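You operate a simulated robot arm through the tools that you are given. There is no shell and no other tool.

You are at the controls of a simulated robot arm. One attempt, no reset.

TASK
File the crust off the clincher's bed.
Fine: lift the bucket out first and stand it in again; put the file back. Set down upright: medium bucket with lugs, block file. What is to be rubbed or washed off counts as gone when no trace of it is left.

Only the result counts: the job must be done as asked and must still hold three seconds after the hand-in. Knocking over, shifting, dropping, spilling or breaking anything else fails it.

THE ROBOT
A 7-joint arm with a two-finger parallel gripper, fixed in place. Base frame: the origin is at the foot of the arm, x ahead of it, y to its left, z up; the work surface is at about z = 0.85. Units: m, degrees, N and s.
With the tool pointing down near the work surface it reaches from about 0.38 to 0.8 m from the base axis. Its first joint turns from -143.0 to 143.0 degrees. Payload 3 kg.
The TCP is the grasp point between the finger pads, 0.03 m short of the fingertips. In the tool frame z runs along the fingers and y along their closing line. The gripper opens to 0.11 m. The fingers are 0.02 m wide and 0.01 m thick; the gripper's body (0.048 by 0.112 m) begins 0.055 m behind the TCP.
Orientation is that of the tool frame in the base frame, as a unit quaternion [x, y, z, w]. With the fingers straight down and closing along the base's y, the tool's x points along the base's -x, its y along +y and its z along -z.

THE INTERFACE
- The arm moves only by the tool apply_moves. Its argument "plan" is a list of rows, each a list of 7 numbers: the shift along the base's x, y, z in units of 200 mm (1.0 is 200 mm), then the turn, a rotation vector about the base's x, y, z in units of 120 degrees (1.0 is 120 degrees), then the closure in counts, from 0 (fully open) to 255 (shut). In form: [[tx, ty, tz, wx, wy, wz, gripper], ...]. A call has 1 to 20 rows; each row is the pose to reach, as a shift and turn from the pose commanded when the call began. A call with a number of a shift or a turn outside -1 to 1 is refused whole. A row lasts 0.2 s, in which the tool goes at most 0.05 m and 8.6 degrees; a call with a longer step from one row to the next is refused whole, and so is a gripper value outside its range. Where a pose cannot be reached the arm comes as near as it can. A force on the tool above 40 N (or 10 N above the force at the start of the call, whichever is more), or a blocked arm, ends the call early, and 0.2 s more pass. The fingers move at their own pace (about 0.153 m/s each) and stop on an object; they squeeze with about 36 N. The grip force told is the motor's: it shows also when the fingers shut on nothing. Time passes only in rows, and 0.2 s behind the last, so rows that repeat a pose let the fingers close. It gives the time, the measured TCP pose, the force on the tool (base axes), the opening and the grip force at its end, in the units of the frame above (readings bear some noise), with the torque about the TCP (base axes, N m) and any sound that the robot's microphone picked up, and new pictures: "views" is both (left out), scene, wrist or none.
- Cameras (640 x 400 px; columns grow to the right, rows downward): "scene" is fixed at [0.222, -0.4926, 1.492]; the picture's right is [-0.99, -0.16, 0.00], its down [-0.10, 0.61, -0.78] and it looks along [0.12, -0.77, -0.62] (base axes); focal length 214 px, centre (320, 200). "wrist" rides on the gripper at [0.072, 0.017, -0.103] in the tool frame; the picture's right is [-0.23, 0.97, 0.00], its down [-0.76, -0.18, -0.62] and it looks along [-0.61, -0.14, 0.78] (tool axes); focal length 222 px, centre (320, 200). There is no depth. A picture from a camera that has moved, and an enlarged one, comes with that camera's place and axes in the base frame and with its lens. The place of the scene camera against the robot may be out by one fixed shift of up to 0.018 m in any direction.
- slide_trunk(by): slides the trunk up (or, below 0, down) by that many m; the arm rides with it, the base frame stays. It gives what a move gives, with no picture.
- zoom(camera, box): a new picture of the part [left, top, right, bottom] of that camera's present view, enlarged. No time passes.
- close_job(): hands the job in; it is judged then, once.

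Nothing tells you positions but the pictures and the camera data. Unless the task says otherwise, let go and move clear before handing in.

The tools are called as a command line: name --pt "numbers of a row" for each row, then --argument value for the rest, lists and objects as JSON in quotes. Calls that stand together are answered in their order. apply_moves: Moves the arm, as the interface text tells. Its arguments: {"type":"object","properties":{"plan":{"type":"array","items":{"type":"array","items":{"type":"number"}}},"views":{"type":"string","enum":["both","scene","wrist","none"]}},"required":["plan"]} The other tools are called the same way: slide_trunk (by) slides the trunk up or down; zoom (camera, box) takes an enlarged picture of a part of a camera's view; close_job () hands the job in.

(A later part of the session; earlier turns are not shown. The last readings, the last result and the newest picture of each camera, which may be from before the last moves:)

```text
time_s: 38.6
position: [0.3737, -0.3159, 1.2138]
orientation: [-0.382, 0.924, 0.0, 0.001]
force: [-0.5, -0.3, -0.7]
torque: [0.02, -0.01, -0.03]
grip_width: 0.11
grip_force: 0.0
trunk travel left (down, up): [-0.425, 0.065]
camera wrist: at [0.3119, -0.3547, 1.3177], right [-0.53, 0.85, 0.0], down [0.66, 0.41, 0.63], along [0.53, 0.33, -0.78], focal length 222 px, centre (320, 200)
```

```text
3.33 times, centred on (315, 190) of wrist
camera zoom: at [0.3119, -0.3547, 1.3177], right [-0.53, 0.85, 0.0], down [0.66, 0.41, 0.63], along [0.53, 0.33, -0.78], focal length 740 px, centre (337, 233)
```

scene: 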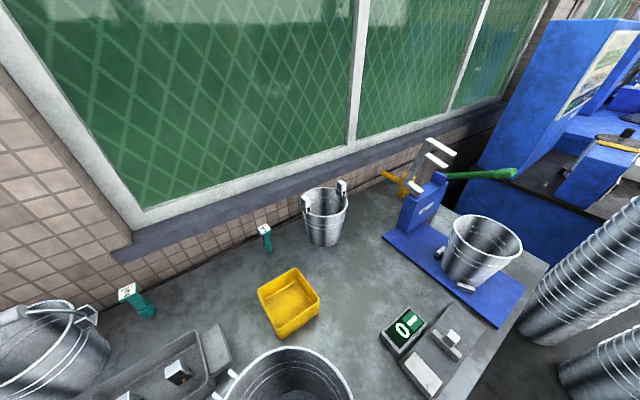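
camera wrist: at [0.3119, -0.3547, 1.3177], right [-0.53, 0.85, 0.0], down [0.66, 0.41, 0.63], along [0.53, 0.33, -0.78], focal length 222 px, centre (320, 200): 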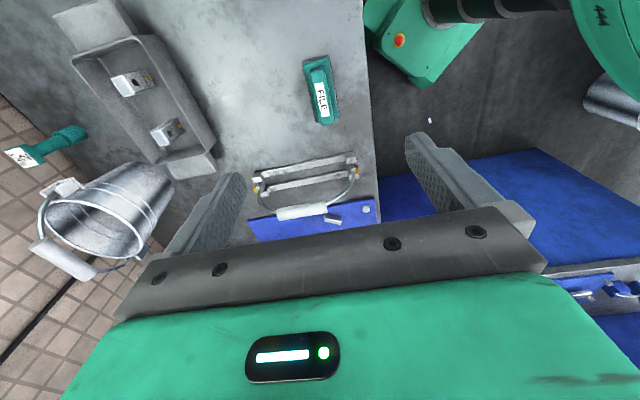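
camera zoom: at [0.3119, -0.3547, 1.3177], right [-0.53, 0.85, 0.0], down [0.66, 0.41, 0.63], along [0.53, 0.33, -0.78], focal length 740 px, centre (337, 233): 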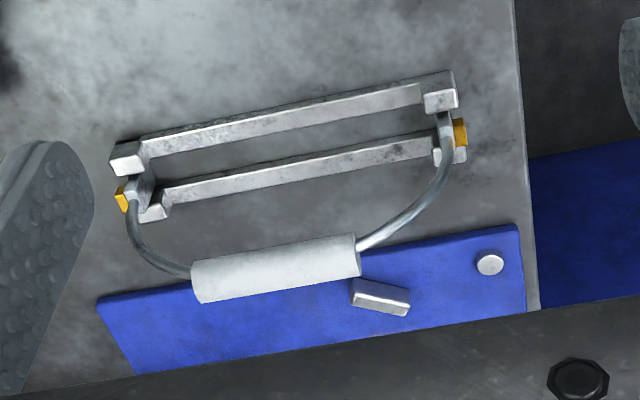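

The file measures about 0.107 x 0.049 m, standing at (0.396, -0.296) at 45°, with its handle top near z = 0.92. Before taking it I'll look at the exposed bed and crust.

apply_moves --pt "0.15 0.15 0 0 0 0 0" --pt "0.3 0.3 0 0 0 0 0" --pt "0.45 0.45 0 0 0 0 0" --pt "0.6 0.6 0 0 0 0 0" --pt "0.75 0.75 0 0 0 0 0" --views "wrist"

zoom --camera "wrist" --box '[200, 0, 440, 180]'

```text
time_s: 39.8
position: [0.5239, -0.1648, 1.2147]
orientation: [-0.381, 0.925, 0.0, 0.001]
force: [-0.5, -0.4, -1.1]
torque: [0.0, -0.03, 0.02]
grip_width: 0.1099
grip_force: 0.1
trunk travel left (down, up): [-0.425, 0.065]
camera wrist: at [0.4609, -0.2036, 1.3185], right [-0.53, 0.85, 0.0], down [0.66, 0.41, 0.62], along [0.53, 0.33, -0.78], focal length 222 px, centre (320, 200)
```

wrist: 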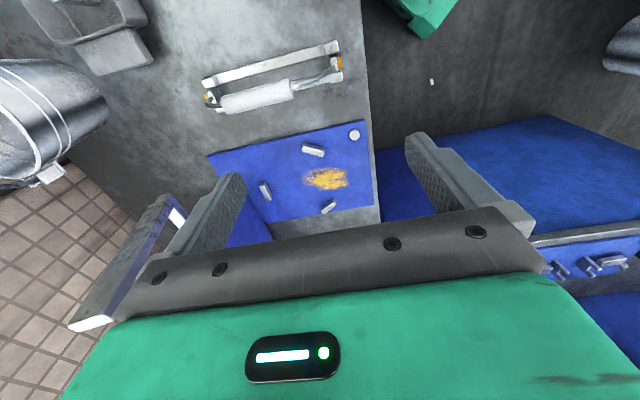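

```text
2.22 times, centred on (320, 90) of wrist
camera zoom: at [0.4609, -0.2036, 1.3185], right [-0.53, 0.85, 0.0], down [0.66, 0.41, 0.62], along [0.53, 0.33, -0.78], focal length 494 px, centre (320, 444)
```

zoom: 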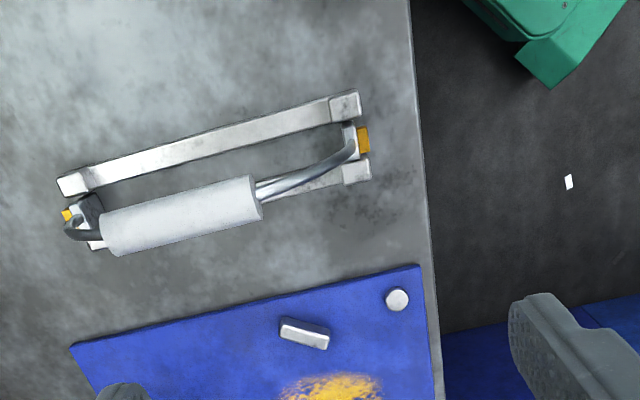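

The whole crust is visible now, between three stops on the bed. I'll enlarge it for measurement.

zoom --camera "wrist" --box '[230, 110, 400, 230]'

```text
3.33 times, centred on (315, 170) of wrist
camera zoom: at [0.4609, -0.2036, 1.3185], right [-0.53, 0.85, 0.0], down [0.66, 0.41, 0.62], along [0.53, 0.33, -0.78], focal length 740 px, centre (337, 300)
```

zoom: 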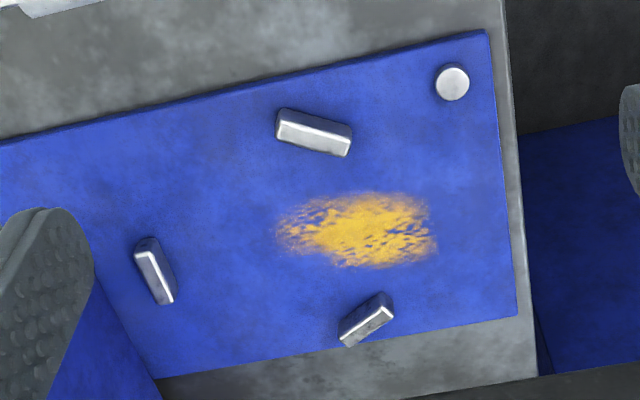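

The crust spans roughly 0.11 x 0.07 m between three stops, and the seat centre from the stops agrees with where the bucket stood. I'll go back over the file and line up above its handle.

apply_moves --pt "-0.16 -0.164 0 0 0 0 0" --pt "-0.32 -0.328 0 0 0 0 0" --pt "-0.48 -0.492 0 0 0 0 0" --pt "-0.642 -0.657 0 0 0 0 0" --pt "-0.642 -0.657 -0.2 0 0 0 0" --pt "-0.642 -0.657 -0.4 0 0 0 0" --pt "-0.642 -0.657 -0.6 0 0 0 0" --pt "-0.642 -0.657 -0.8 0 0 0 0" --pt "-0.642 -0.657 -0.95 0 0 0 0" --views "wrist"

zoom --camera "wrist" --box '[220, 60, 440, 220]'

```text
time_s: 41.8
position: [0.3953, -0.2945, 1.0226]
orientation: [-0.382, 0.924, 0.0, 0.001]
force: [0.1, -0.6, 0.7]
torque: [-0.01, 0.02, 0.0]
grip_width: 0.1099
grip_force: 0.1
trunk travel left (down, up): [-0.425, 0.065]
camera wrist: at [0.3332, -0.3351, 1.1278], right [-0.53, 0.85, 0.0], down [0.66, 0.41, 0.62], along [0.53, 0.33, -0.78], focal length 222 px, centre (320, 200)
```

wrist: 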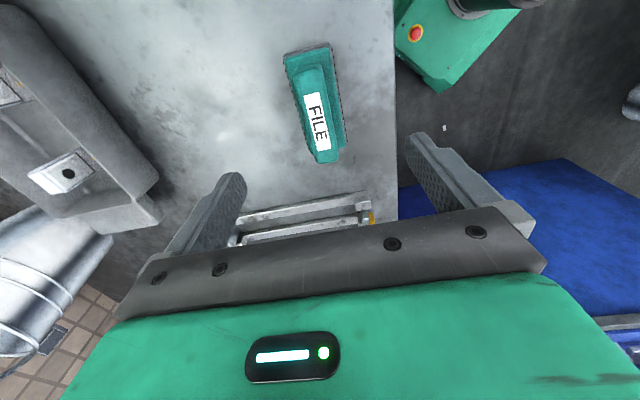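

```text
2.50 times, centred on (330, 140) of wrist
camera zoom: at [0.3332, -0.3351, 1.1278], right [-0.53, 0.85, 0.0], down [0.66, 0.41, 0.62], along [0.53, 0.33, -0.78], focal length 555 px, centre (295, 350)
```

zoom: 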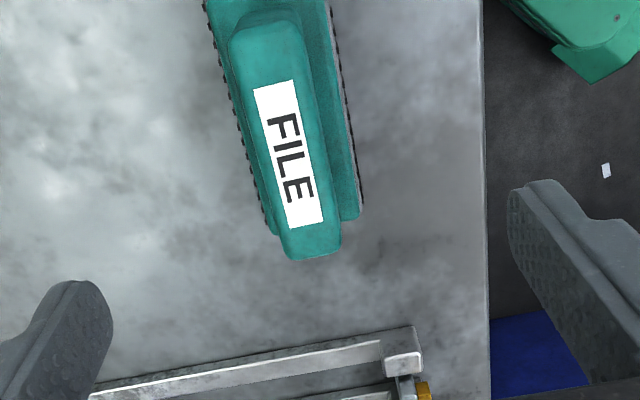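

The tool axis meets the handle centre within about 2 mm and 1°. I'll lower the open fingers around the handle, keeping the tips above the file's wider base.

apply_moves --pt "0 0 -0.15 0 0 0 0" --pt "0 0 -0.3 0 0 0 0" --pt "0 0 -0.42 0 0 0 0" --pt "0 0 -0.5 0 0 0 0" --pt "0 0 -0.54 0 0 0 60" --views "wrist"

zoom --camera "wrist" --box '[220, 60, 440, 220]'

```text
time_s: 43.0
position: [0.3949, -0.296, 0.915]
orientation: [-0.381, 0.925, 0.001, 0.001]
force: [0.8, -0.2, -0.4]
torque: [0.0, 0.02, 0.0]
grip_width: 0.0843
grip_force: 0.1
trunk travel left (down, up): [-0.425, 0.065]
camera wrist: at [0.3329, -0.3361, 1.0197], right [-0.53, 0.85, 0.0], down [0.66, 0.41, 0.62], along [0.53, 0.33, -0.78], focal length 222 px, centre (320, 200)
```

wrist: 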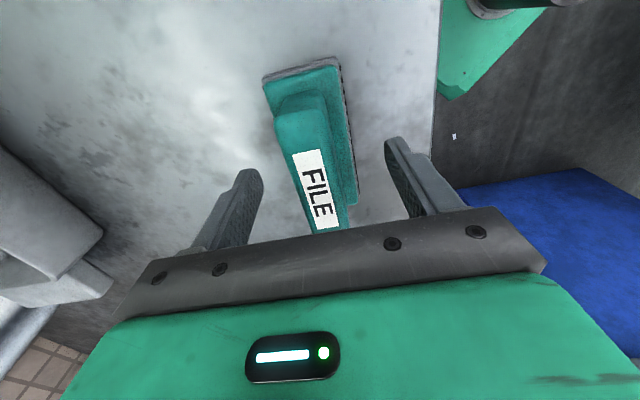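

```text
2.50 times, centred on (330, 140) of wrist
camera zoom: at [0.3329, -0.3361, 1.0197], right [-0.53, 0.85, 0.0], down [0.66, 0.41, 0.62], along [0.53, 0.33, -0.78], focal length 555 px, centre (295, 350)
```

zoom: 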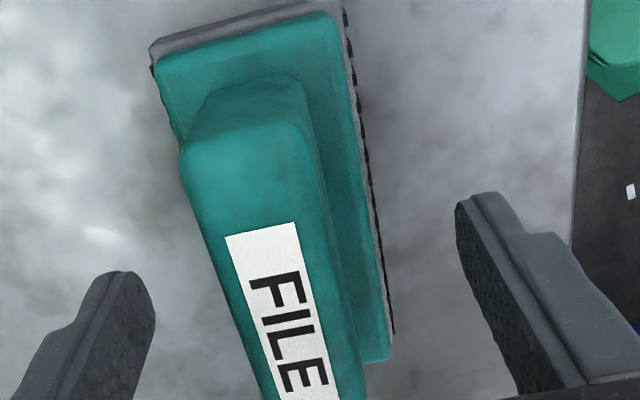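

The file's base top is near z = 0.87, so the tips (0.885) are clear of it. I'll go 5 mm lower and close on the handle.

apply_moves --pt "0 0 -0.025 0 0 0 100" --pt "0 0 -0.025 0 0 0 160" --pt "0 0 -0.025 0 0 0 185" --pt "0 0 -0.025 0 0 0 255" --pt "0 0 -0.025 0 0 0 255" --views "wrist"

```text
time_s: 44.2
position: [0.3945, -0.297, 0.9104]
orientation: [-0.382, 0.924, 0.001, 0.001]
force: [-0.4, -1.0, 1.1]
torque: [-0.04, 0.09, 0.08]
grip_width: 0.0261
grip_force: 36.1
trunk travel left (down, up): [-0.425, 0.065]
camera wrist: at [0.3329, -0.336, 1.0149], right [-0.53, 0.85, 0.0], down [0.66, 0.41, 0.62], along [0.53, 0.33, -0.78], focal length 222 px, centre (320, 200)
```

wrist: 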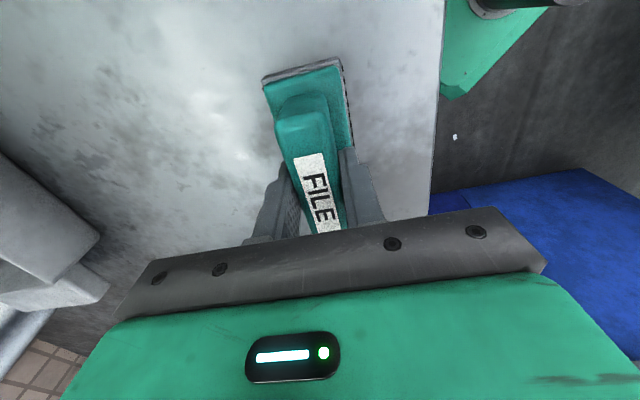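

The handle is held at 26 mm width with no side force, so the file's home pose is TCP (0.3945, -0.2965, 0.910). I'll lift it high enough to clear the bail rack and carry it toward the bed.

apply_moves --pt "0 0 0.05 0 0 0 255" --pt "0 0 0.2 0 0 0 255" --pt "0 0 0.4 0 0 0 255" --pt "0 0 0.6 0 0 0 255" --pt "0 0 0.8 0 0 0 255" --pt "0 0 0.95 0 0 0 255" --pt "0.12 0.1 0.95 0 0 0 255" --pt "0.26 0.22 0.95 0 0 0 255" --pt "0.42 0.35 0.95 0 0 0 255" --pt "0.58 0.48 0.95 0 0 0 255" --pt "0.74 0.61 0.95 0 0 0 255" --pt "0.85 0.71 0.95 0 0 0 255" --views "wrist"

```text
time_s: 46.8
position: [0.565, -0.1546, 1.1004]
orientation: [-0.382, 0.924, 0.001, 0.0]
force: [-0.5, -1.0, -1.9]
torque: [-0.01, -0.01, 0.0]
grip_width: 0.0259
grip_force: 35.9
trunk travel left (down, up): [-0.425, 0.065]
camera wrist: at [0.5027, -0.1938, 1.2045], right [-0.53, 0.85, 0.0], down [0.67, 0.41, 0.62], along [0.53, 0.33, -0.78], focal length 222 px, centre (320, 200)
```

wrist: 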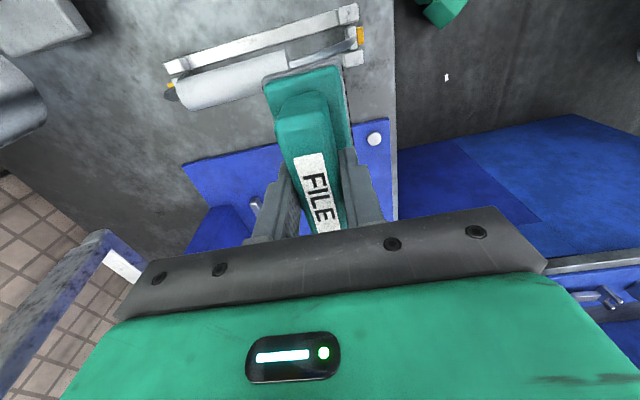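

The file hangs level in the grip. I'll bring it above the crust, still about 7 cm over the bed, and check the side clearances.

apply_moves --pt "0.15 0.13 0 0 0 0 255" --pt "0.3 0.26 0 0 0 0 255" --pt "0.45 0.39 0 0 0 0 255" --pt "0.6 0.52 -0.05 0 0 0 255" --pt "0.668 0.575 -0.25 0 0 0 255" --pt "0.668 0.575 -0.5 0 0 0 255" --views "wrist"

zoom --camera "wrist" --box '[200, 20, 440, 240]'

```text
time_s: 48.2
position: [0.6981, -0.0394, 1.0006]
orientation: [-0.381, 0.924, 0.001, 0.0]
force: [0.5, 0.3, -2.1]
torque: [-0.01, 0.0, -0.01]
grip_width: 0.0259
grip_force: 35.8
trunk travel left (down, up): [-0.425, 0.065]
camera wrist: at [0.6371, -0.0782, 1.1042], right [-0.53, 0.85, 0.0], down [0.67, 0.41, 0.62], along [0.53, 0.33, -0.78], focal length 222 px, centre (320, 200)
```

wrist: 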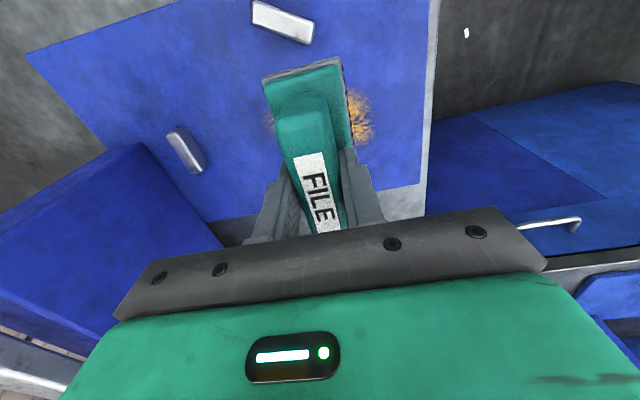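

```text
1.82 times, centred on (320, 130) of wrist
camera zoom: at [0.6371, -0.0782, 1.1042], right [-0.53, 0.85, 0.0], down [0.67, 0.41, 0.62], along [0.53, 0.33, -0.78], focal length 404 px, centre (320, 327)
```

zoom: 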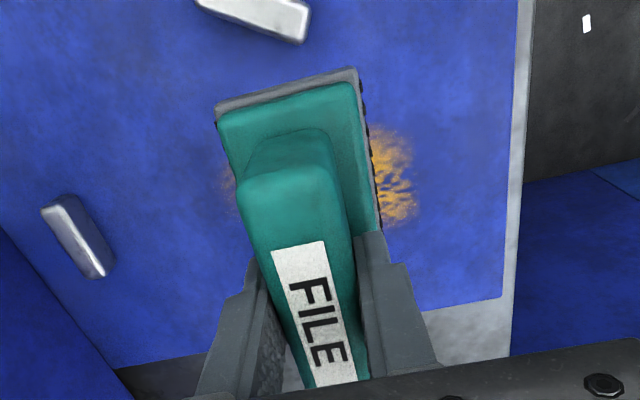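

The clearances to the stops are about 7 mm at each end of the file, which matches the plan. I'll lower it to just above the bed, then feel for contact.

apply_moves --pt "0 0 -0.1 0 0 0 255" --pt "0 0 -0.2 0 0 0 255" --pt "0 0 -0.3 0 0 0 255" --pt "0 0 -0.35 0 0 0 255" --views "none"

apply_moves --pt "0 0 -0.01 0 0 0 255" --pt "0 0 -0.02 0 0 0 255" --pt "0 0 -0.025 0 0 0 255" --pt "0 0 -0.025 0 0 0 255" --views "wrist"

```text
time_s: 49.2
position: [0.699, -0.0399, 0.9297]
orientation: [-0.381, 0.924, 0.0, 0.001]
force: [0.1, 0.9, -2.7]
torque: [0.0, -0.01, 0.0]
grip_width: 0.026
grip_force: 35.7
trunk travel left (down, up): [-0.425, 0.065]
```

```text
time_s: 50.2
position: [0.6995, -0.0382, 0.925]
orientation: [-0.381, 0.924, 0.001, 0.0]
force: [0.3, 1.0, -2.3]
torque: [-0.04, -0.02, 0.02]
grip_width: 0.0257
grip_force: 36.1
trunk travel left (down, up): [-0.425, 0.065]
camera wrist: at [0.6369, -0.0785, 1.0296], right [-0.53, 0.85, 0.0], down [0.67, 0.41, 0.62], along [0.53, 0.33, -0.78], focal length 222 px, centre (320, 200)
```

wrist: 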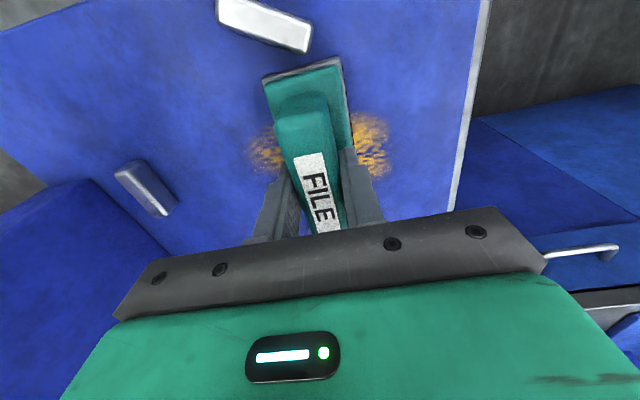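

There is no contact yet at 0.925. I'll go down a millimetre at a time.

apply_moves --pt "0 0 -0.005 0 0 0 255" --pt "0 0 -0.01 0 0 0 255" --pt "0 0 -0.01 0 0 0 255" --views "none"

apply_moves --pt "0 0 -0.005 0 0 0 255" --pt "0 0 -0.01 0 0 0 255" --pt "0 0 -0.01 0 0 0 255" --views "none"

```text
time_s: 51.0
position: [0.6988, -0.0389, 0.9224]
orientation: [-0.381, 0.925, 0.001, 0.001]
force: [0.1, 0.0, -3.1]
torque: [-0.01, 0.03, -0.01]
grip_width: 0.026
grip_force: 36.2
trunk travel left (down, up): [-0.425, 0.065]
```

```text
time_s: 51.8
position: [0.6989, -0.0388, 0.9227]
orientation: [-0.381, 0.924, 0.001, 0.001]
force: [0.3, 0.9, 10.1]
torque: [-0.08, 0.41, 0.0]
grip_width: 0.0257
grip_force: 35.5
trunk travel left (down, up): [-0.425, 0.065]
```

The file now bears on the bed with about 12 N. I'll begin rubbing, first toward the bench edge and back, and watch the force.

apply_moves --pt "-0.0495 0.0495 0 0 0 0 255" --pt "-0.099 0.099 0 0 0 0 255" --pt "-0.1485 0.1485 0 0 0 0 255" --pt "-0.198 0.198 0 0 0 0 255" --pt "-0.2475 0.2475 0 0 0 0 255" --pt "-0.198 0.198 0 0 0 0 255" --pt "-0.1485 0.1485 0 0 0 0 255" --pt "-0.099 0.099 0 0 0 0 255" --pt "-0.0495 0.0495 0 0 0 0 255" --pt "0 0 0 0 0 0 255" --views "wrist"

```text
time_s: 54.0
position: [0.6987, -0.0383, 0.9222]
orientation: [-0.381, 0.925, 0.001, 0.001]
force: [-4.4, 3.3, 13.4]
torque: [0.14, 0.09, -0.13]
grip_width: 0.0259
grip_force: 35.7
trunk travel left (down, up): [-0.425, 0.065]
camera wrist: at [0.636, -0.079, 1.0265], right [-0.53, 0.85, 0.0], down [0.66, 0.41, 0.62], along [0.53, 0.33, -0.78], focal length 222 px, centre (320, 200)
```

wrist: 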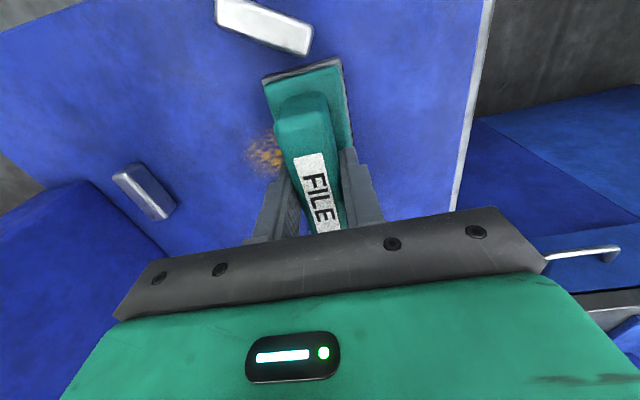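

The crust on the bench-edge side is gone after one pass. I'll rub the other half the same way.

apply_moves --pt "0.05 -0.05 0 0 0 0 255" --pt "0.1 -0.1 0 0 0 0 255" --pt "0.15 -0.15 0 0 0 0 255" --pt "0.2 -0.2 0 0 0 0 255" --pt "0.25 -0.25 0 0 0 0 255" --pt "0.2 -0.2 0 0 0 0 255" --pt "0.15 -0.15 0 0 0 0 255" --pt "0.1 -0.1 0 0 0 0 255" --pt "0.05 -0.05 0 0 0 0 255" --pt "0 0 0 0 0 0 255" --pt "-0.05 0.05 0 0 0 0 255" --pt "-0.1 0.1 0 0 0 0 255" --pt "-0.15 0.15 0 0 0 0 255" --pt "-0.2 0.2 0 0 0 0 255" --pt "-0.25 0.25 0 0 0 0 255" --views "wrist"

zoom --camera "wrist" --box '[120, 0, 440, 240]'

```text
time_s: 57.2
position: [0.6483, 0.0103, 0.9213]
orientation: [-0.382, 0.924, 0.002, 0.0]
force: [1.1, -1.0, 11.6]
torque: [0.12, -0.53, -0.13]
grip_width: 0.0259
grip_force: 36.0
trunk travel left (down, up): [-0.425, 0.065]
camera wrist: at [0.5865, -0.0283, 1.026], right [-0.53, 0.85, 0.0], down [0.66, 0.41, 0.62], along [0.53, 0.33, -0.78], focal length 222 px, centre (320, 200)
```

wrist: 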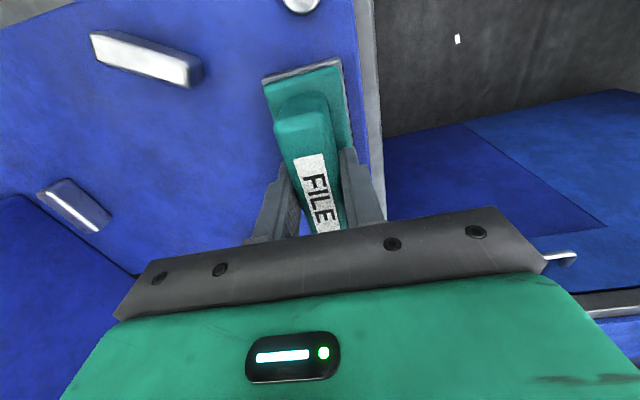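

```text
1.67 times, centred on (280, 120) of wrist
camera zoom: at [0.5865, -0.0283, 1.026], right [-0.53, 0.85, 0.0], down [0.66, 0.41, 0.62], along [0.53, 0.33, -0.78], focal length 370 px, centre (387, 333)
```

zoom: 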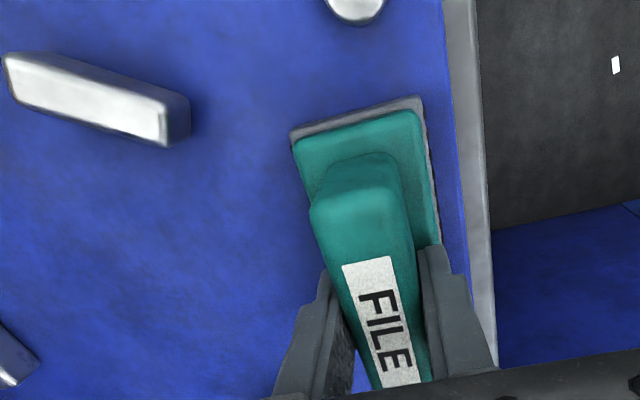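

The visible bed is clean, but the far side is hidden behind the gripper. I'll make another full pass shifted 6 mm toward the far stop, where there is more room.

apply_moves --pt "0.021 0.021 0 0 0 0 255" --pt "0.071 -0.029 0 0 0 0 255" --pt "0.121 -0.079 0 0 0 0 255" --pt "0.171 -0.129 0 0 0 0 255" --pt "0.221 -0.179 0 0 0 0 255" --pt "0.271 -0.229 0 0 0 0 255" --pt "0.321 -0.279 0 0 0 0 255" --pt "0.371 -0.329 0 0 0 0 255" --pt "0.421 -0.379 0 0 0 0 255" --pt "0.471 -0.429 0 0 0 0 255" --pt "0.521 -0.479 0 0 0 0 255" --pt "0.471 -0.429 0 0 0 0 255" --pt "0.421 -0.379 0 0 0 0 255" --pt "0.371 -0.329 0 0 0 0 255" --pt "0.321 -0.279 0 0 0 0 255" --pt "0.271 -0.229 0 0 0 0 255" --pt "0.221 -0.179 0 0 0 0 255" --pt "0.171 -0.129 0 0 0 0 255" --pt "0.121 -0.079 0 0 0 0 255" --pt "0.071 -0.029 0 0 0 0 255" --views "wrist"

```text
time_s: 61.4
position: [0.6622, 0.0058, 0.9215]
orientation: [-0.381, 0.925, 0.001, 0.0]
force: [-0.5, 1.4, 5.3]
torque: [0.22, -0.38, 0.01]
grip_width: 0.026
grip_force: 36.1
trunk travel left (down, up): [-0.425, 0.065]
camera wrist: at [0.6, -0.0343, 1.026], right [-0.53, 0.85, 0.0], down [0.67, 0.41, 0.62], along [0.53, 0.33, -0.78], focal length 222 px, centre (320, 200)
```

wrist: 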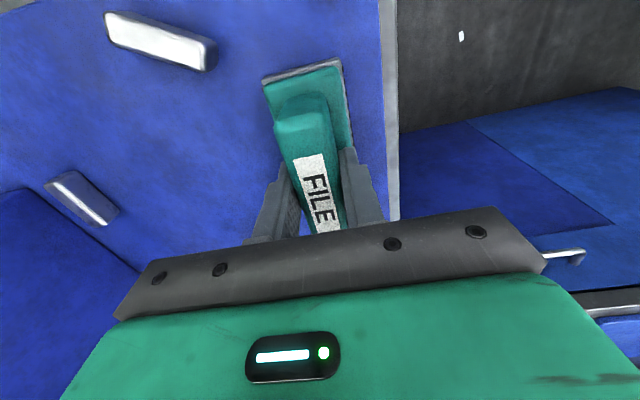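

The bed looks clear around the file. I'll lift off and view the whole bed from the robot side, with the file out of the way.

apply_moves --pt "0 0 0.1 0 0 0 255" --pt "0 0 0.3 0 0 0 255" --pt "0 0 0.5 0 0 0 255" --pt "-0.2 0.06 0.6 0 0 0 255" --pt "-0.4 0.12 0.7 0 0 0 255" --pt "-0.6 0.18 0.8 0 0 0 255" --pt "-0.8 0.24 0.9 0 0 0 255" --pt "-1.0 0.3 0.95 0 0 0 255" --views "wrist"

zoom --camera "wrist" --box '[100, 100, 300, 240]'

```text
time_s: 63.2
position: [0.4632, 0.065, 1.1113]
orientation: [-0.382, 0.924, 0.001, 0.002]
force: [-0.2, -0.2, -4.1]
torque: [-0.02, 0.03, -0.01]
grip_width: 0.0258
grip_force: 36.0
trunk travel left (down, up): [-0.425, 0.065]
camera wrist: at [0.4004, 0.0256, 1.2171], right [-0.53, 0.85, 0.0], down [0.66, 0.41, 0.63], along [0.53, 0.33, -0.78], focal length 222 px, centre (320, 200)
```

wrist: 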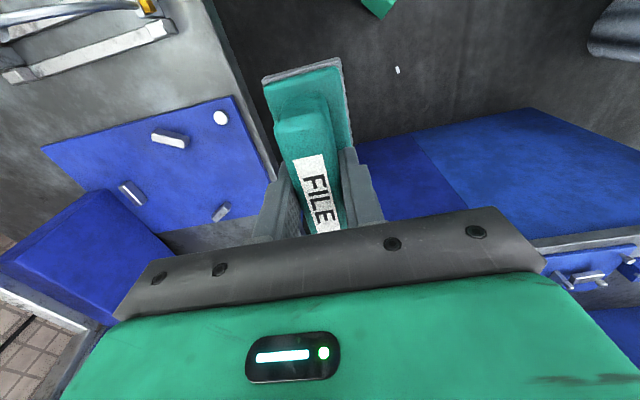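

```text
2.86 times, centred on (200, 170) of wrist
camera zoom: at [0.4004, 0.0256, 1.2171], right [-0.53, 0.85, 0.0], down [0.66, 0.41, 0.63], along [0.53, 0.33, -0.78], focal length 635 px, centre (663, 286)
```

zoom: 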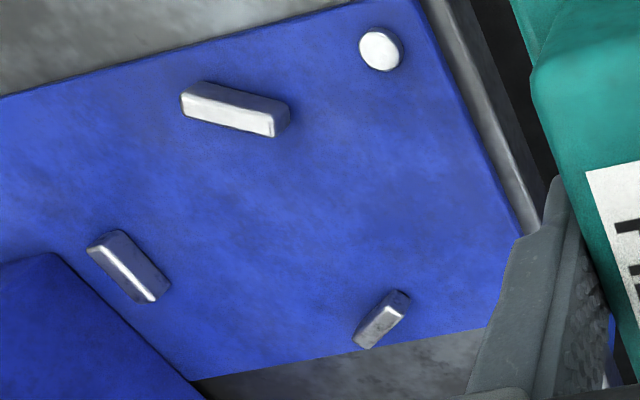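

No orange is left in this view. I'll zoom in further on the former crust area for faint traces.

zoom --camera "wrist" --box '[160, 130, 260, 220]'

```text
4.44 times, centred on (210, 175) of wrist
camera zoom: at [0.4004, 0.0256, 1.2171], right [-0.53, 0.85, 0.0], down [0.66, 0.41, 0.63], along [0.53, 0.33, -0.78], focal length 987 px, centre (809, 311)
```

zoom: 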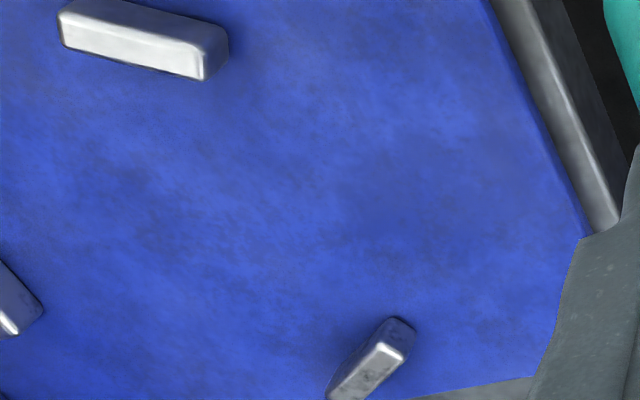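

The bed is clean across the whole former crust area. I'll carry the file back to its home pose by exactly reversing the net shift.

apply_moves --pt "-0.0339 -0.1806 0 0 0 0 255" --pt "-0.0678 -0.3612 0 0 0 0 255" --pt "-0.1017 -0.5418 0 0 0 0 255" --pt "-0.1356 -0.7224 0 0 0 0 255" --pt "-0.1695 -0.903 0 0 0 0 255" --views "none"

apply_moves --pt "-0.0339 -0.1806 0 0 0 0 255" --pt "-0.0678 -0.3612 0 0 0 0 255" --pt "-0.1017 -0.5418 0 0 0 0 255" --pt "-0.1356 -0.7224 0 0 0 0 255" --pt "-0.1695 -0.903 0 0 0 0 255" --pt "-0.1695 -0.903 -0.2 0 0 0 255" --pt "-0.1695 -0.903 -0.4 0 0 0 255" --pt "-0.1695 -0.903 -0.6 0 0 0 255" --pt "-0.1695 -0.903 -0.8 0 0 0 255" --pt "-0.1695 -0.903 -0.93 0 0 0 255" --views "wrist"

```text
time_s: 64.4
position: [0.4279, -0.1152, 1.1112]
orientation: [-0.382, 0.924, 0.001, 0.001]
force: [0.1, 0.4, -2.7]
torque: [-0.03, 0.02, 0.0]
grip_width: 0.026
grip_force: 35.9
trunk travel left (down, up): [-0.425, 0.065]
```

```text
time_s: 66.6
position: [0.3959, -0.2973, 0.9235]
orientation: [-0.381, 0.925, 0.001, 0.001]
force: [0.3, 0.6, -2.4]
torque: [-0.01, -0.02, 0.02]
grip_width: 0.0259
grip_force: 35.6
trunk travel left (down, up): [-0.425, 0.065]
camera wrist: at [0.3331, -0.336, 1.0289], right [-0.53, 0.85, 0.0], down [0.66, 0.41, 0.63], along [0.53, 0.33, -0.78], focal length 222 px, centre (320, 200)
```

wrist: 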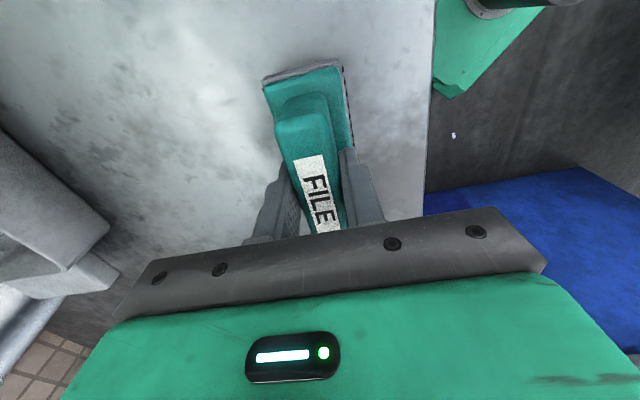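

The file is 15 mm above its home spot. I'll lower it the last bit in small steps.

apply_moves --pt "0 0 -0.03 0 0 0 255" --pt "0 0 -0.055 0 0 0 255" --pt "0 0 -0.065 0 0 0 255" --pt "0 0 -0.07 0 0 0 255" --pt "0 0 -0.07 0 0 0 255" --views "none"

```text
time_s: 67.8
position: [0.3953, -0.2948, 0.9115]
orientation: [-0.382, 0.924, 0.0, 0.0]
force: [0.1, 0.3, -3.2]
torque: [-0.03, -0.01, 0.01]
grip_width: 0.0259
grip_force: 36.5
trunk travel left (down, up): [-0.425, 0.065]
```

apply_moves --pt "0 0 -0.004 0 0 0 255" --pt "0 0 -0.007 0 0 0 255" --pt "0 0 -0.007 0 0 0 255" --views "none"

```text
time_s: 68.6
position: [0.3954, -0.2964, 0.9101]
orientation: [-0.382, 0.924, 0.0, 0.001]
force: [0.3, -0.1, -2.5]
torque: [-0.01, 0.01, 0.01]
grip_width: 0.0255
grip_force: 35.7
trunk travel left (down, up): [-0.425, 0.065]
```

It still hangs free, by a millimetre or so. I'll continue in fine steps until the bench carries it.

apply_moves --pt "0 0 -0.004 0 0 0 255" --pt "0 0 -0.007 0 0 0 255" --pt "0 0 -0.007 0 0 0 255" --views "none"

```text
time_s: 69.4
position: [0.3952, -0.2959, 0.9089]
orientation: [-0.381, 0.925, -0.001, 0.001]
force: [2.9, 0.5, 13.3]
torque: [0.6, -0.29, -0.03]
grip_width: 0.0259
grip_force: 35.6
trunk travel left (down, up): [-0.425, 0.065]
```

Contact is made with about 13 N. I'll ease off slightly and open the fingers evenly.

apply_moves --pt "0 0 0.004 0 0 0 255" --pt "0 0 0.004 0 0 0 220" --pt "0 0 0.004 0 0 0 160" --pt "0 0 0.004 0 0 0 80" --pt "0 0 0.004 0 0 0 0" --pt "0 0 0.004 0 0 0 0" --views "none"

apply_moves --pt "0 0 0.1 0 0 0 0" --pt "0 0 0.3 0 0 0 0" --pt "0 0 0.5 0 0 0 0" --pt "0 0 0.7 0 0 0 0" --pt "0 0 0.9 0 0 0 0" --views "wrist"

```text
time_s: 70.8
position: [0.3957, -0.2958, 0.9083]
orientation: [-0.381, 0.924, 0.0, 0.001]
force: [-0.2, -0.1, 0.1]
torque: [0.0, 0.0, -0.02]
grip_width: 0.1099
grip_force: 0.1
trunk travel left (down, up): [-0.425, 0.065]
```

```text
time_s: 72.0
position: [0.395, -0.2971, 1.0912]
orientation: [-0.382, 0.924, 0.0, 0.001]
force: [-1.1, 0.1, -0.3]
torque: [0.03, 0.0, 0.01]
grip_width: 0.11
grip_force: 0.0
trunk travel left (down, up): [-0.425, 0.065]
camera wrist: at [0.3337, -0.3357, 1.1949], right [-0.53, 0.85, 0.0], down [0.66, 0.41, 0.62], along [0.53, 0.33, -0.78], focal length 222 px, centre (320, 200)
```

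wrist: 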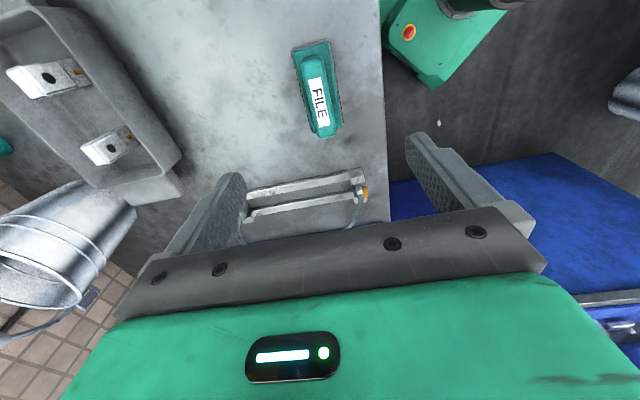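

The file stands back in its place and is free of the gripper. I'll return above the bucket with the yaw used for the grasp and look at its rim.

apply_moves --pt "0 0 0.2 0 0 0 0" --pt "-0.1 -0.085 0.4 0 0 -0.017 0" --pt "-0.22 -0.19 0.62 0 0 -0.035 0" --pt "-0.34 -0.29 0.62 0 0 -0.055 0" --pt "-0.46 -0.39 0.62 0 0 -0.075 0" --pt "-0.58 -0.49 0.62 0 0 -0.1 0" --pt "-0.7 -0.6 0.62 0 0 -0.12 0" --pt "-0.808 -0.693 0.62 0 0 -0.137 0" --views "both"

zoom --camera "wrist" --box '[60, 0, 380, 200]'

```text
refused: row 3 steps farther than a row can; nothing moved
```

```text
2.00 times, centred on (220, 100) of wrist
camera zoom: at [0.3337, -0.3357, 1.1949], right [-0.53, 0.85, 0.0], down [0.66, 0.41, 0.62], along [0.53, 0.33, -0.78], focal length 444 px, centre (520, 400)
```

zoom: 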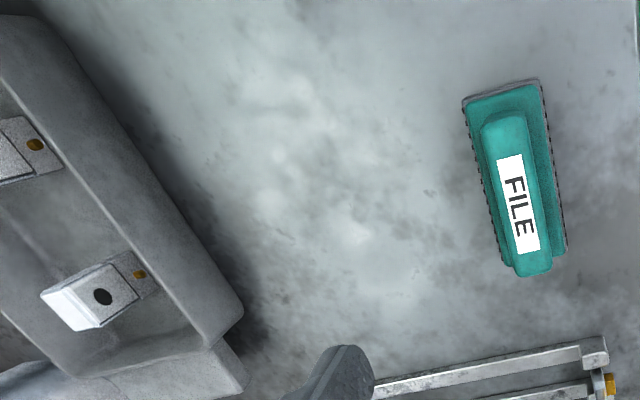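

The move was refused because one step was too long, so nothing moved. I'll repeat it with even, shorter steps.

apply_moves --pt "0 0 0.2 0 0 0 0" --pt "-0.05 -0.043 0.4 0 0 -0.01 0" --pt "-0.13 -0.112 0.55 0 0 -0.025 0" --pt "-0.24 -0.206 0.62 0 0 -0.042 0" --pt "-0.36 -0.309 0.62 0 0 -0.062 0" --pt "-0.48 -0.412 0.62 0 0 -0.082 0" --pt "-0.6 -0.515 0.62 0 0 -0.102 0" --pt "-0.71 -0.61 0.62 0 0 -0.12 0" --pt "-0.808 -0.693 0.62 0 0 -0.137 0" --views "both"

zoom --camera "wrist" --box '[60, 0, 380, 200]'

```text
time_s: 74.0
position: [0.2332, -0.434, 1.2142]
orientation: [-0.246, 0.969, 0.001, 0.002]
force: [0.3, 0.1, 0.3]
torque: [-0.04, -0.03, 0.03]
grip_width: 0.1099
grip_force: 0.1
trunk travel left (down, up): [-0.425, 0.065]
camera wrist: at [0.1628, -0.4543, 1.3186], right [-0.26, 0.96, 0.0], down [0.75, 0.2, 0.63], along [0.6, 0.16, -0.78], focal length 222 px, centre (320, 200)
```

scene: 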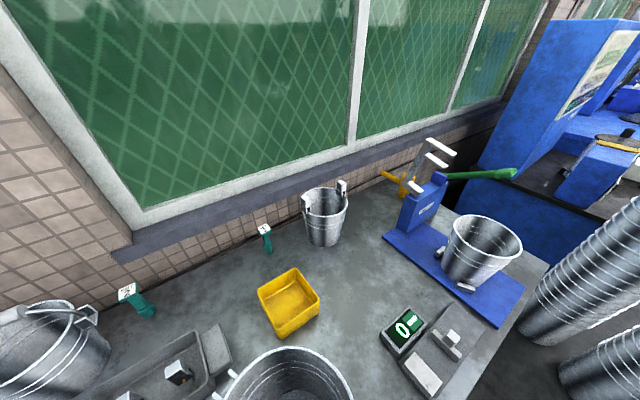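
wrist: 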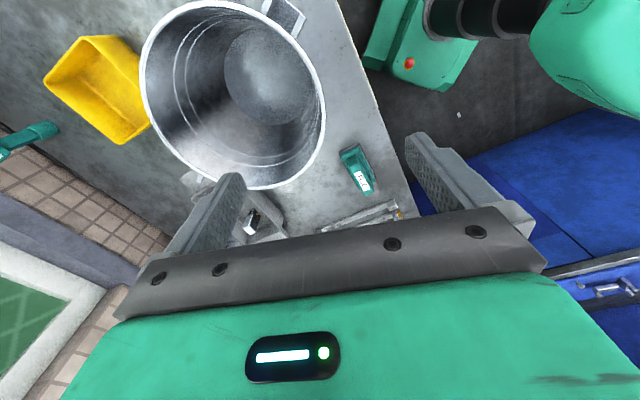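

```text
2.00 times, centred on (220, 100) of wrist
camera zoom: at [0.1628, -0.4543, 1.3186], right [-0.26, 0.96, 0.0], down [0.75, 0.2, 0.63], along [0.6, 0.16, -0.78], focal length 444 px, centre (520, 400)
```

zoom: 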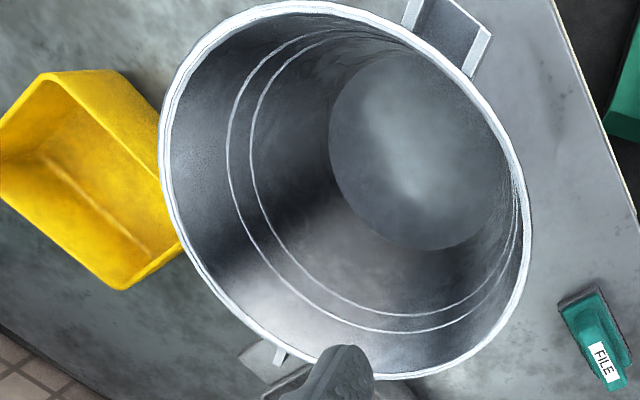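

The bucket stands upright with its rim centre near (0.272, -0.524). Relative to the tool it had turned about 5° in the first grip, so I'll re-take it in exactly the release pose and correct the yaw when seating it.

apply_moves --pt "0 0 -0.1 -0.0157 -0.0084 0 0" --pt "0 0 -0.2 -0.0313 -0.0169 0 0" --pt "0 0 -0.3 -0.0469 -0.0253 0 0" --pt "0 0 -0.45 -0.0469 -0.0253 0 0" --pt "0 0 -0.6 -0.0469 -0.0253 0 0" --pt "0 0 -0.75 -0.0469 -0.0253 0 0" --pt "0 0 -0.88 -0.0469 -0.0253 0 0" --pt "0 0 -0.945 -0.0469 -0.0253 0 0" --views "wrist"

```text
time_s: 75.8
position: [0.2333, -0.4344, 1.023]
orientation: [-0.245, 0.968, -0.052, 0.015]
force: [0.6, 0.1, -0.3]
torque: [0.0, 0.01, 0.01]
grip_width: 0.11
grip_force: 0.0
trunk travel left (down, up): [-0.425, 0.065]
camera wrist: at [0.1568, -0.4441, 1.1259], right [-0.26, 0.96, -0.11], down [0.72, 0.27, 0.64], along [0.64, 0.09, -0.76], focal length 222 px, centre (320, 200)
```

wrist: 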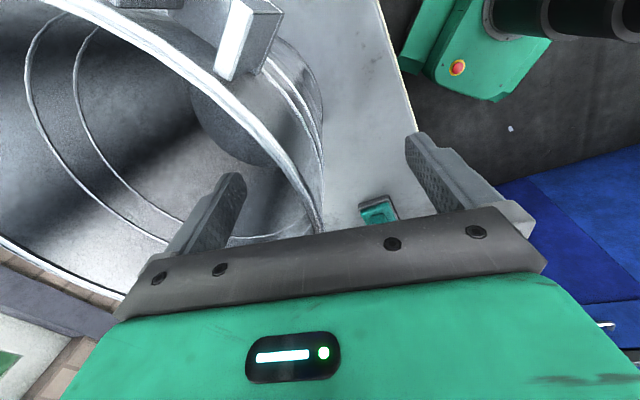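

The view matches the release picture, with the wall between the fingers. I'll close in steps and read the force.

apply_moves --pt "0 0 0 0 0 0 100" --pt "0 0 0 0 0 0 200" --pt "0 0 0 0 0 0 225" --pt "0 0 0 0 0 0 240" --pt "0 0 0 0 0 0 255" --pt "0 0 0 0 0 0 255" --views "wrist"

```text
time_s: 77.2
position: [0.2332, -0.4339, 1.0264]
orientation: [-0.245, 0.968, -0.053, 0.015]
force: [-1.0, 0.7, 3.6]
torque: [0.27, 0.64, -0.06]
grip_width: 0.004
grip_force: 36.0
trunk travel left (down, up): [-0.425, 0.065]
camera wrist: at [0.1566, -0.4441, 1.1264], right [-0.26, 0.96, -0.11], down [0.72, 0.27, 0.64], along [0.64, 0.09, -0.76], focal length 222 px, centre (320, 200)
```

wrist: 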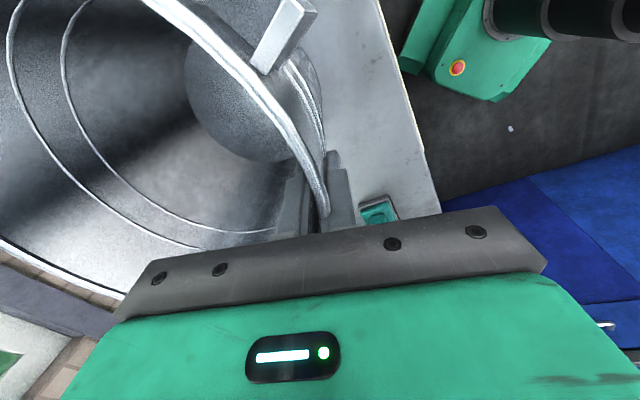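

The grip closed to 4 mm and the bucket has turned a little further in the fingers. Before lifting I'll measure where the rim lies relative to the tool.

zoom --camera "wrist" --box '[0, 0, 360, 300]'

zoom --camera "wrist" --box '[200, 0, 400, 230]'

zoom --camera "scene" --box '[180, 280, 380, 400]'

```text
1.33 times, centred on (180, 150) of wrist
camera zoom: at [0.1566, -0.4441, 1.1264], right [-0.26, 0.96, -0.11], down [0.72, 0.27, 0.64], along [0.64, 0.09, -0.76], focal length 296 px, centre (507, 267)
```

zoom: 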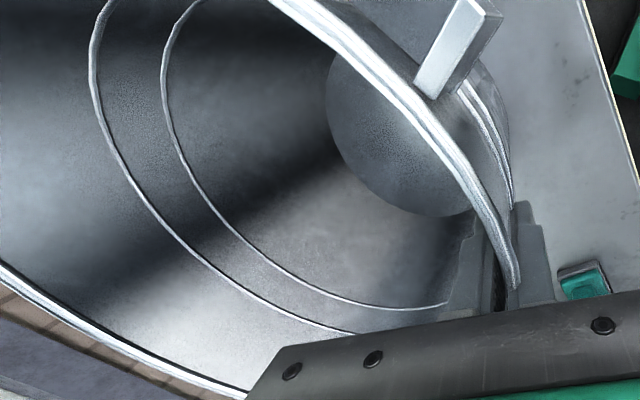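

```text
1.74 times, centred on (300, 115) of wrist
camera zoom: at [0.1566, -0.4441, 1.1264], right [-0.26, 0.96, -0.11], down [0.72, 0.27, 0.64], along [0.64, 0.09, -0.76], focal length 386 px, centre (355, 348)
```

zoom: 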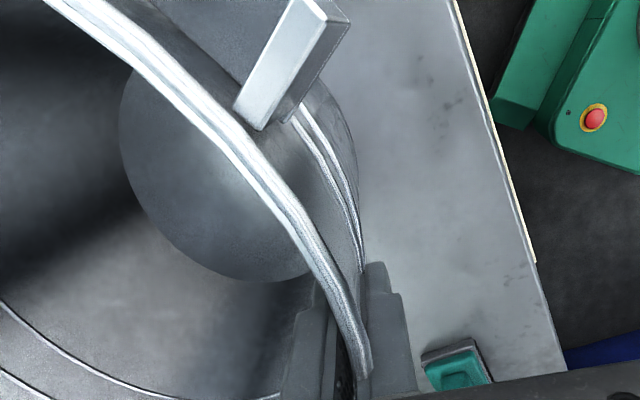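

```text
3.20 times, centred on (280, 340) of scene
camera zoom: at [0.222, -0.4926, 1.492], right [-0.99, -0.16, 0.0], down [-0.1, 0.61, -0.78], along [0.12, -0.77, -0.62], focal length 686 px, centre (448, -248)
```

zoom: 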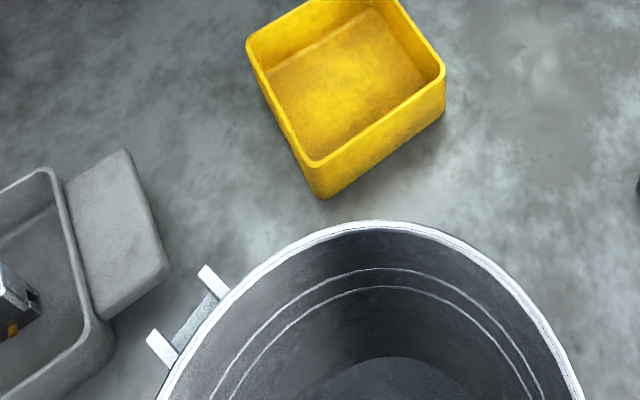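

The wall seems to be faceted and the bucket has now settled flat between the pads. I'll lift it a little and measure its lie in the grip.

apply_moves --pt "0 0 0.02 0 0 0 255" --pt "0 0 0.05 0 0 0 255" --pt "0 0 0.1 0 0 0 255" --pt "0 0 0.15 0 0 0 255" --pt "0 0 0.2 0 0 0 255" --pt "0 0 0.2 0 0 0 255" --views "both"

zoom --camera "wrist" --box '[0, 0, 360, 300]'

zoom --camera "scene" --box '[160, 260, 400, 400]'

```text
time_s: 78.6
position: [0.2322, -0.4338, 1.0646]
orientation: [-0.246, 0.968, -0.054, 0.014]
force: [0.1, -0.9, -5.2]
torque: [0.47, 0.13, -0.01]
grip_width: 0.004
grip_force: 35.8
trunk travel left (down, up): [-0.425, 0.065]
camera wrist: at [0.1574, -0.4442, 1.1668], right [-0.26, 0.96, -0.11], down [0.72, 0.27, 0.64], along [0.64, 0.09, -0.76], focal length 222 px, centre (320, 200)
```

scene: 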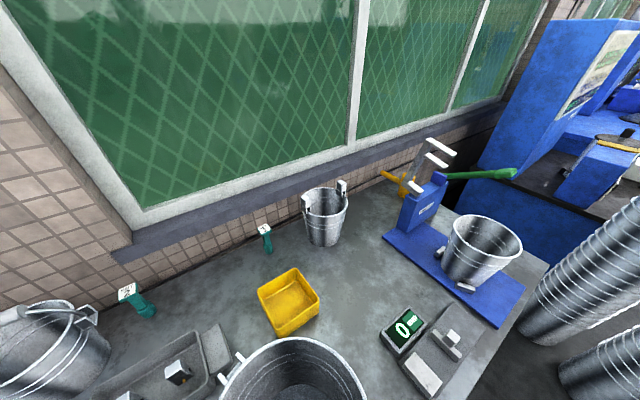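
wrist: 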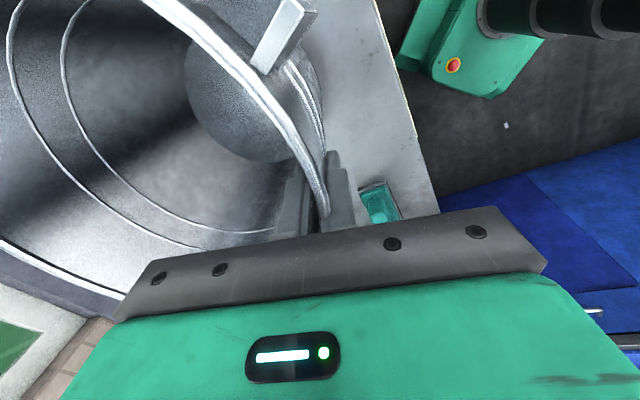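

```text
1.33 times, centred on (180, 150) of wrist
camera zoom: at [0.1574, -0.4442, 1.1668], right [-0.26, 0.96, -0.11], down [0.72, 0.27, 0.64], along [0.64, 0.09, -0.76], focal length 296 px, centre (507, 267)
```

zoom: 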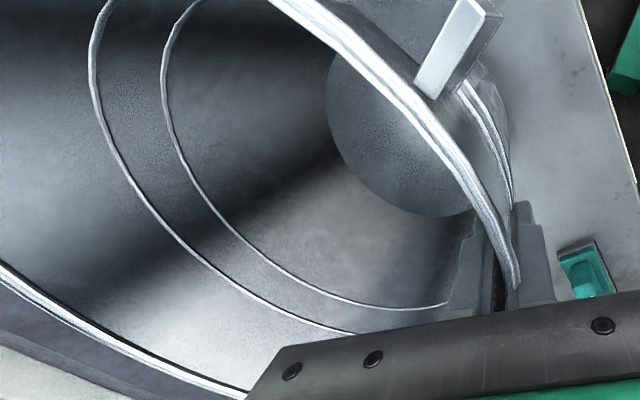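

```text
2.67 times, centred on (280, 330) of scene
camera zoom: at [0.222, -0.4926, 1.492], right [-0.99, -0.16, 0.0], down [-0.1, 0.61, -0.78], along [0.12, -0.77, -0.62], focal length 572 px, centre (427, -147)
```

zoom: 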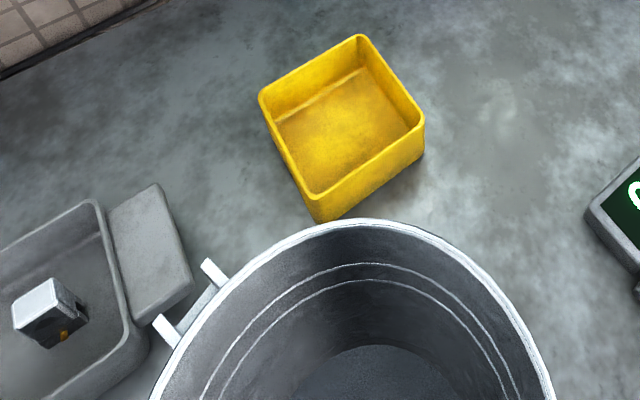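

Lifting changed nothing: the bucket hangs level and solid at 4 mm grip width, offset about 10° in yaw from the tool axis. I'll raise it and swing it back with a 67° turn so the lugs return to their original direction.

apply_moves --pt "0 0 0.1 0 0 0 255" --pt "0 0 0.23 0 0 0 255" --pt "0 0 0.37 0 0 0 255" --pt "0 0 0.52 0 0 0 255" --pt "0 0 0.67 0 0 0 255" --pt "0 0 0.82 0 0 0 255" --pt "0 0 0.95 0 0 0 255" --views "none"

apply_moves --pt "0.1135 0.045 0 0 0 0.028 255" --pt "0.224 0.096 0 0 0 0.0561 255" --pt "0.333 0.1525 0 0 0 0.0841 255" --pt "0.4395 0.2145 0 0 0 0.1122 255" --pt "0.544 0.2825 0 0 0 0.1402 255" --pt "0.6455 0.356 0 0 0 0.1682 255" --pt "0.744 0.435 0 0 0 0.1963 255" --pt "0.838 0.5185 0 0 0 0.2243 255" --pt "0.9295 0.608 0 0 0 0.2524 255" --views "none"

apply_moves --pt "0.087 0.094 0 0 0 0.028 255" --pt "0.1705 0.193 0 0 0 0.0561 255" --pt "0.2485 0.2965 0 0 0 0.0841 255" --pt "0.3225 0.4045 0 0 0 0.1122 255" --pt "0.391 0.5165 0 0 0 0.1402 255" --pt "0.4545 0.633 0 0 0 0.1682 255" --pt "0.5125 0.7525 0 0 0 0.1963 255" --pt "0.565 0.876 0 0 0 0.2243 255" --views "wrist"

```text
time_s: 80.2
position: [0.2339, -0.4367, 1.2558]
orientation: [-0.244, 0.968, -0.054, 0.015]
force: [0.0, 0.8, -5.7]
torque: [0.48, 0.19, -0.01]
grip_width: 0.0042
grip_force: 35.9
trunk travel left (down, up): [-0.425, 0.065]
```

```text
time_s: 82.2
position: [0.4204, -0.3127, 1.2553]
orientation: [-0.49, 0.87, -0.049, 0.027]
force: [0.0, 0.2, -5.1]
torque: [0.36, 0.4, -0.04]
grip_width: 0.0038
grip_force: 36.6
trunk travel left (down, up): [-0.425, 0.065]
```

```text
time_s: 84.0
position: [0.5337, -0.1382, 1.2536]
orientation: [-0.679, 0.732, -0.04, 0.038]
force: [-0.2, 0.6, -6.3]
torque: [0.15, 0.51, 0.0]
grip_width: 0.004
grip_force: 35.9
trunk travel left (down, up): [-0.425, 0.065]
camera wrist: at [0.5006, -0.208, 1.3559], right [-0.95, 0.3, -0.11], down [0.16, 0.75, 0.64], along [0.27, 0.59, -0.76], focal length 222 px, centre (320, 200)
```

wrist: 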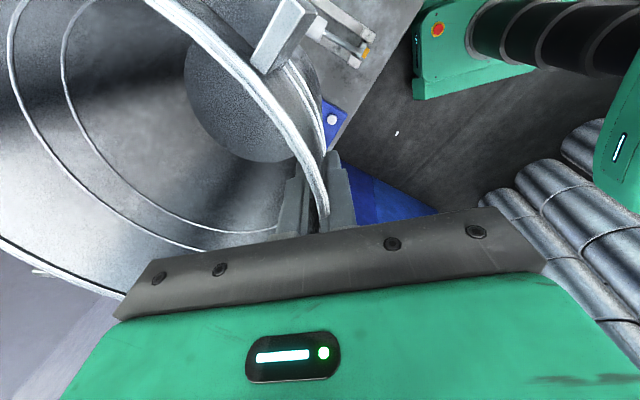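

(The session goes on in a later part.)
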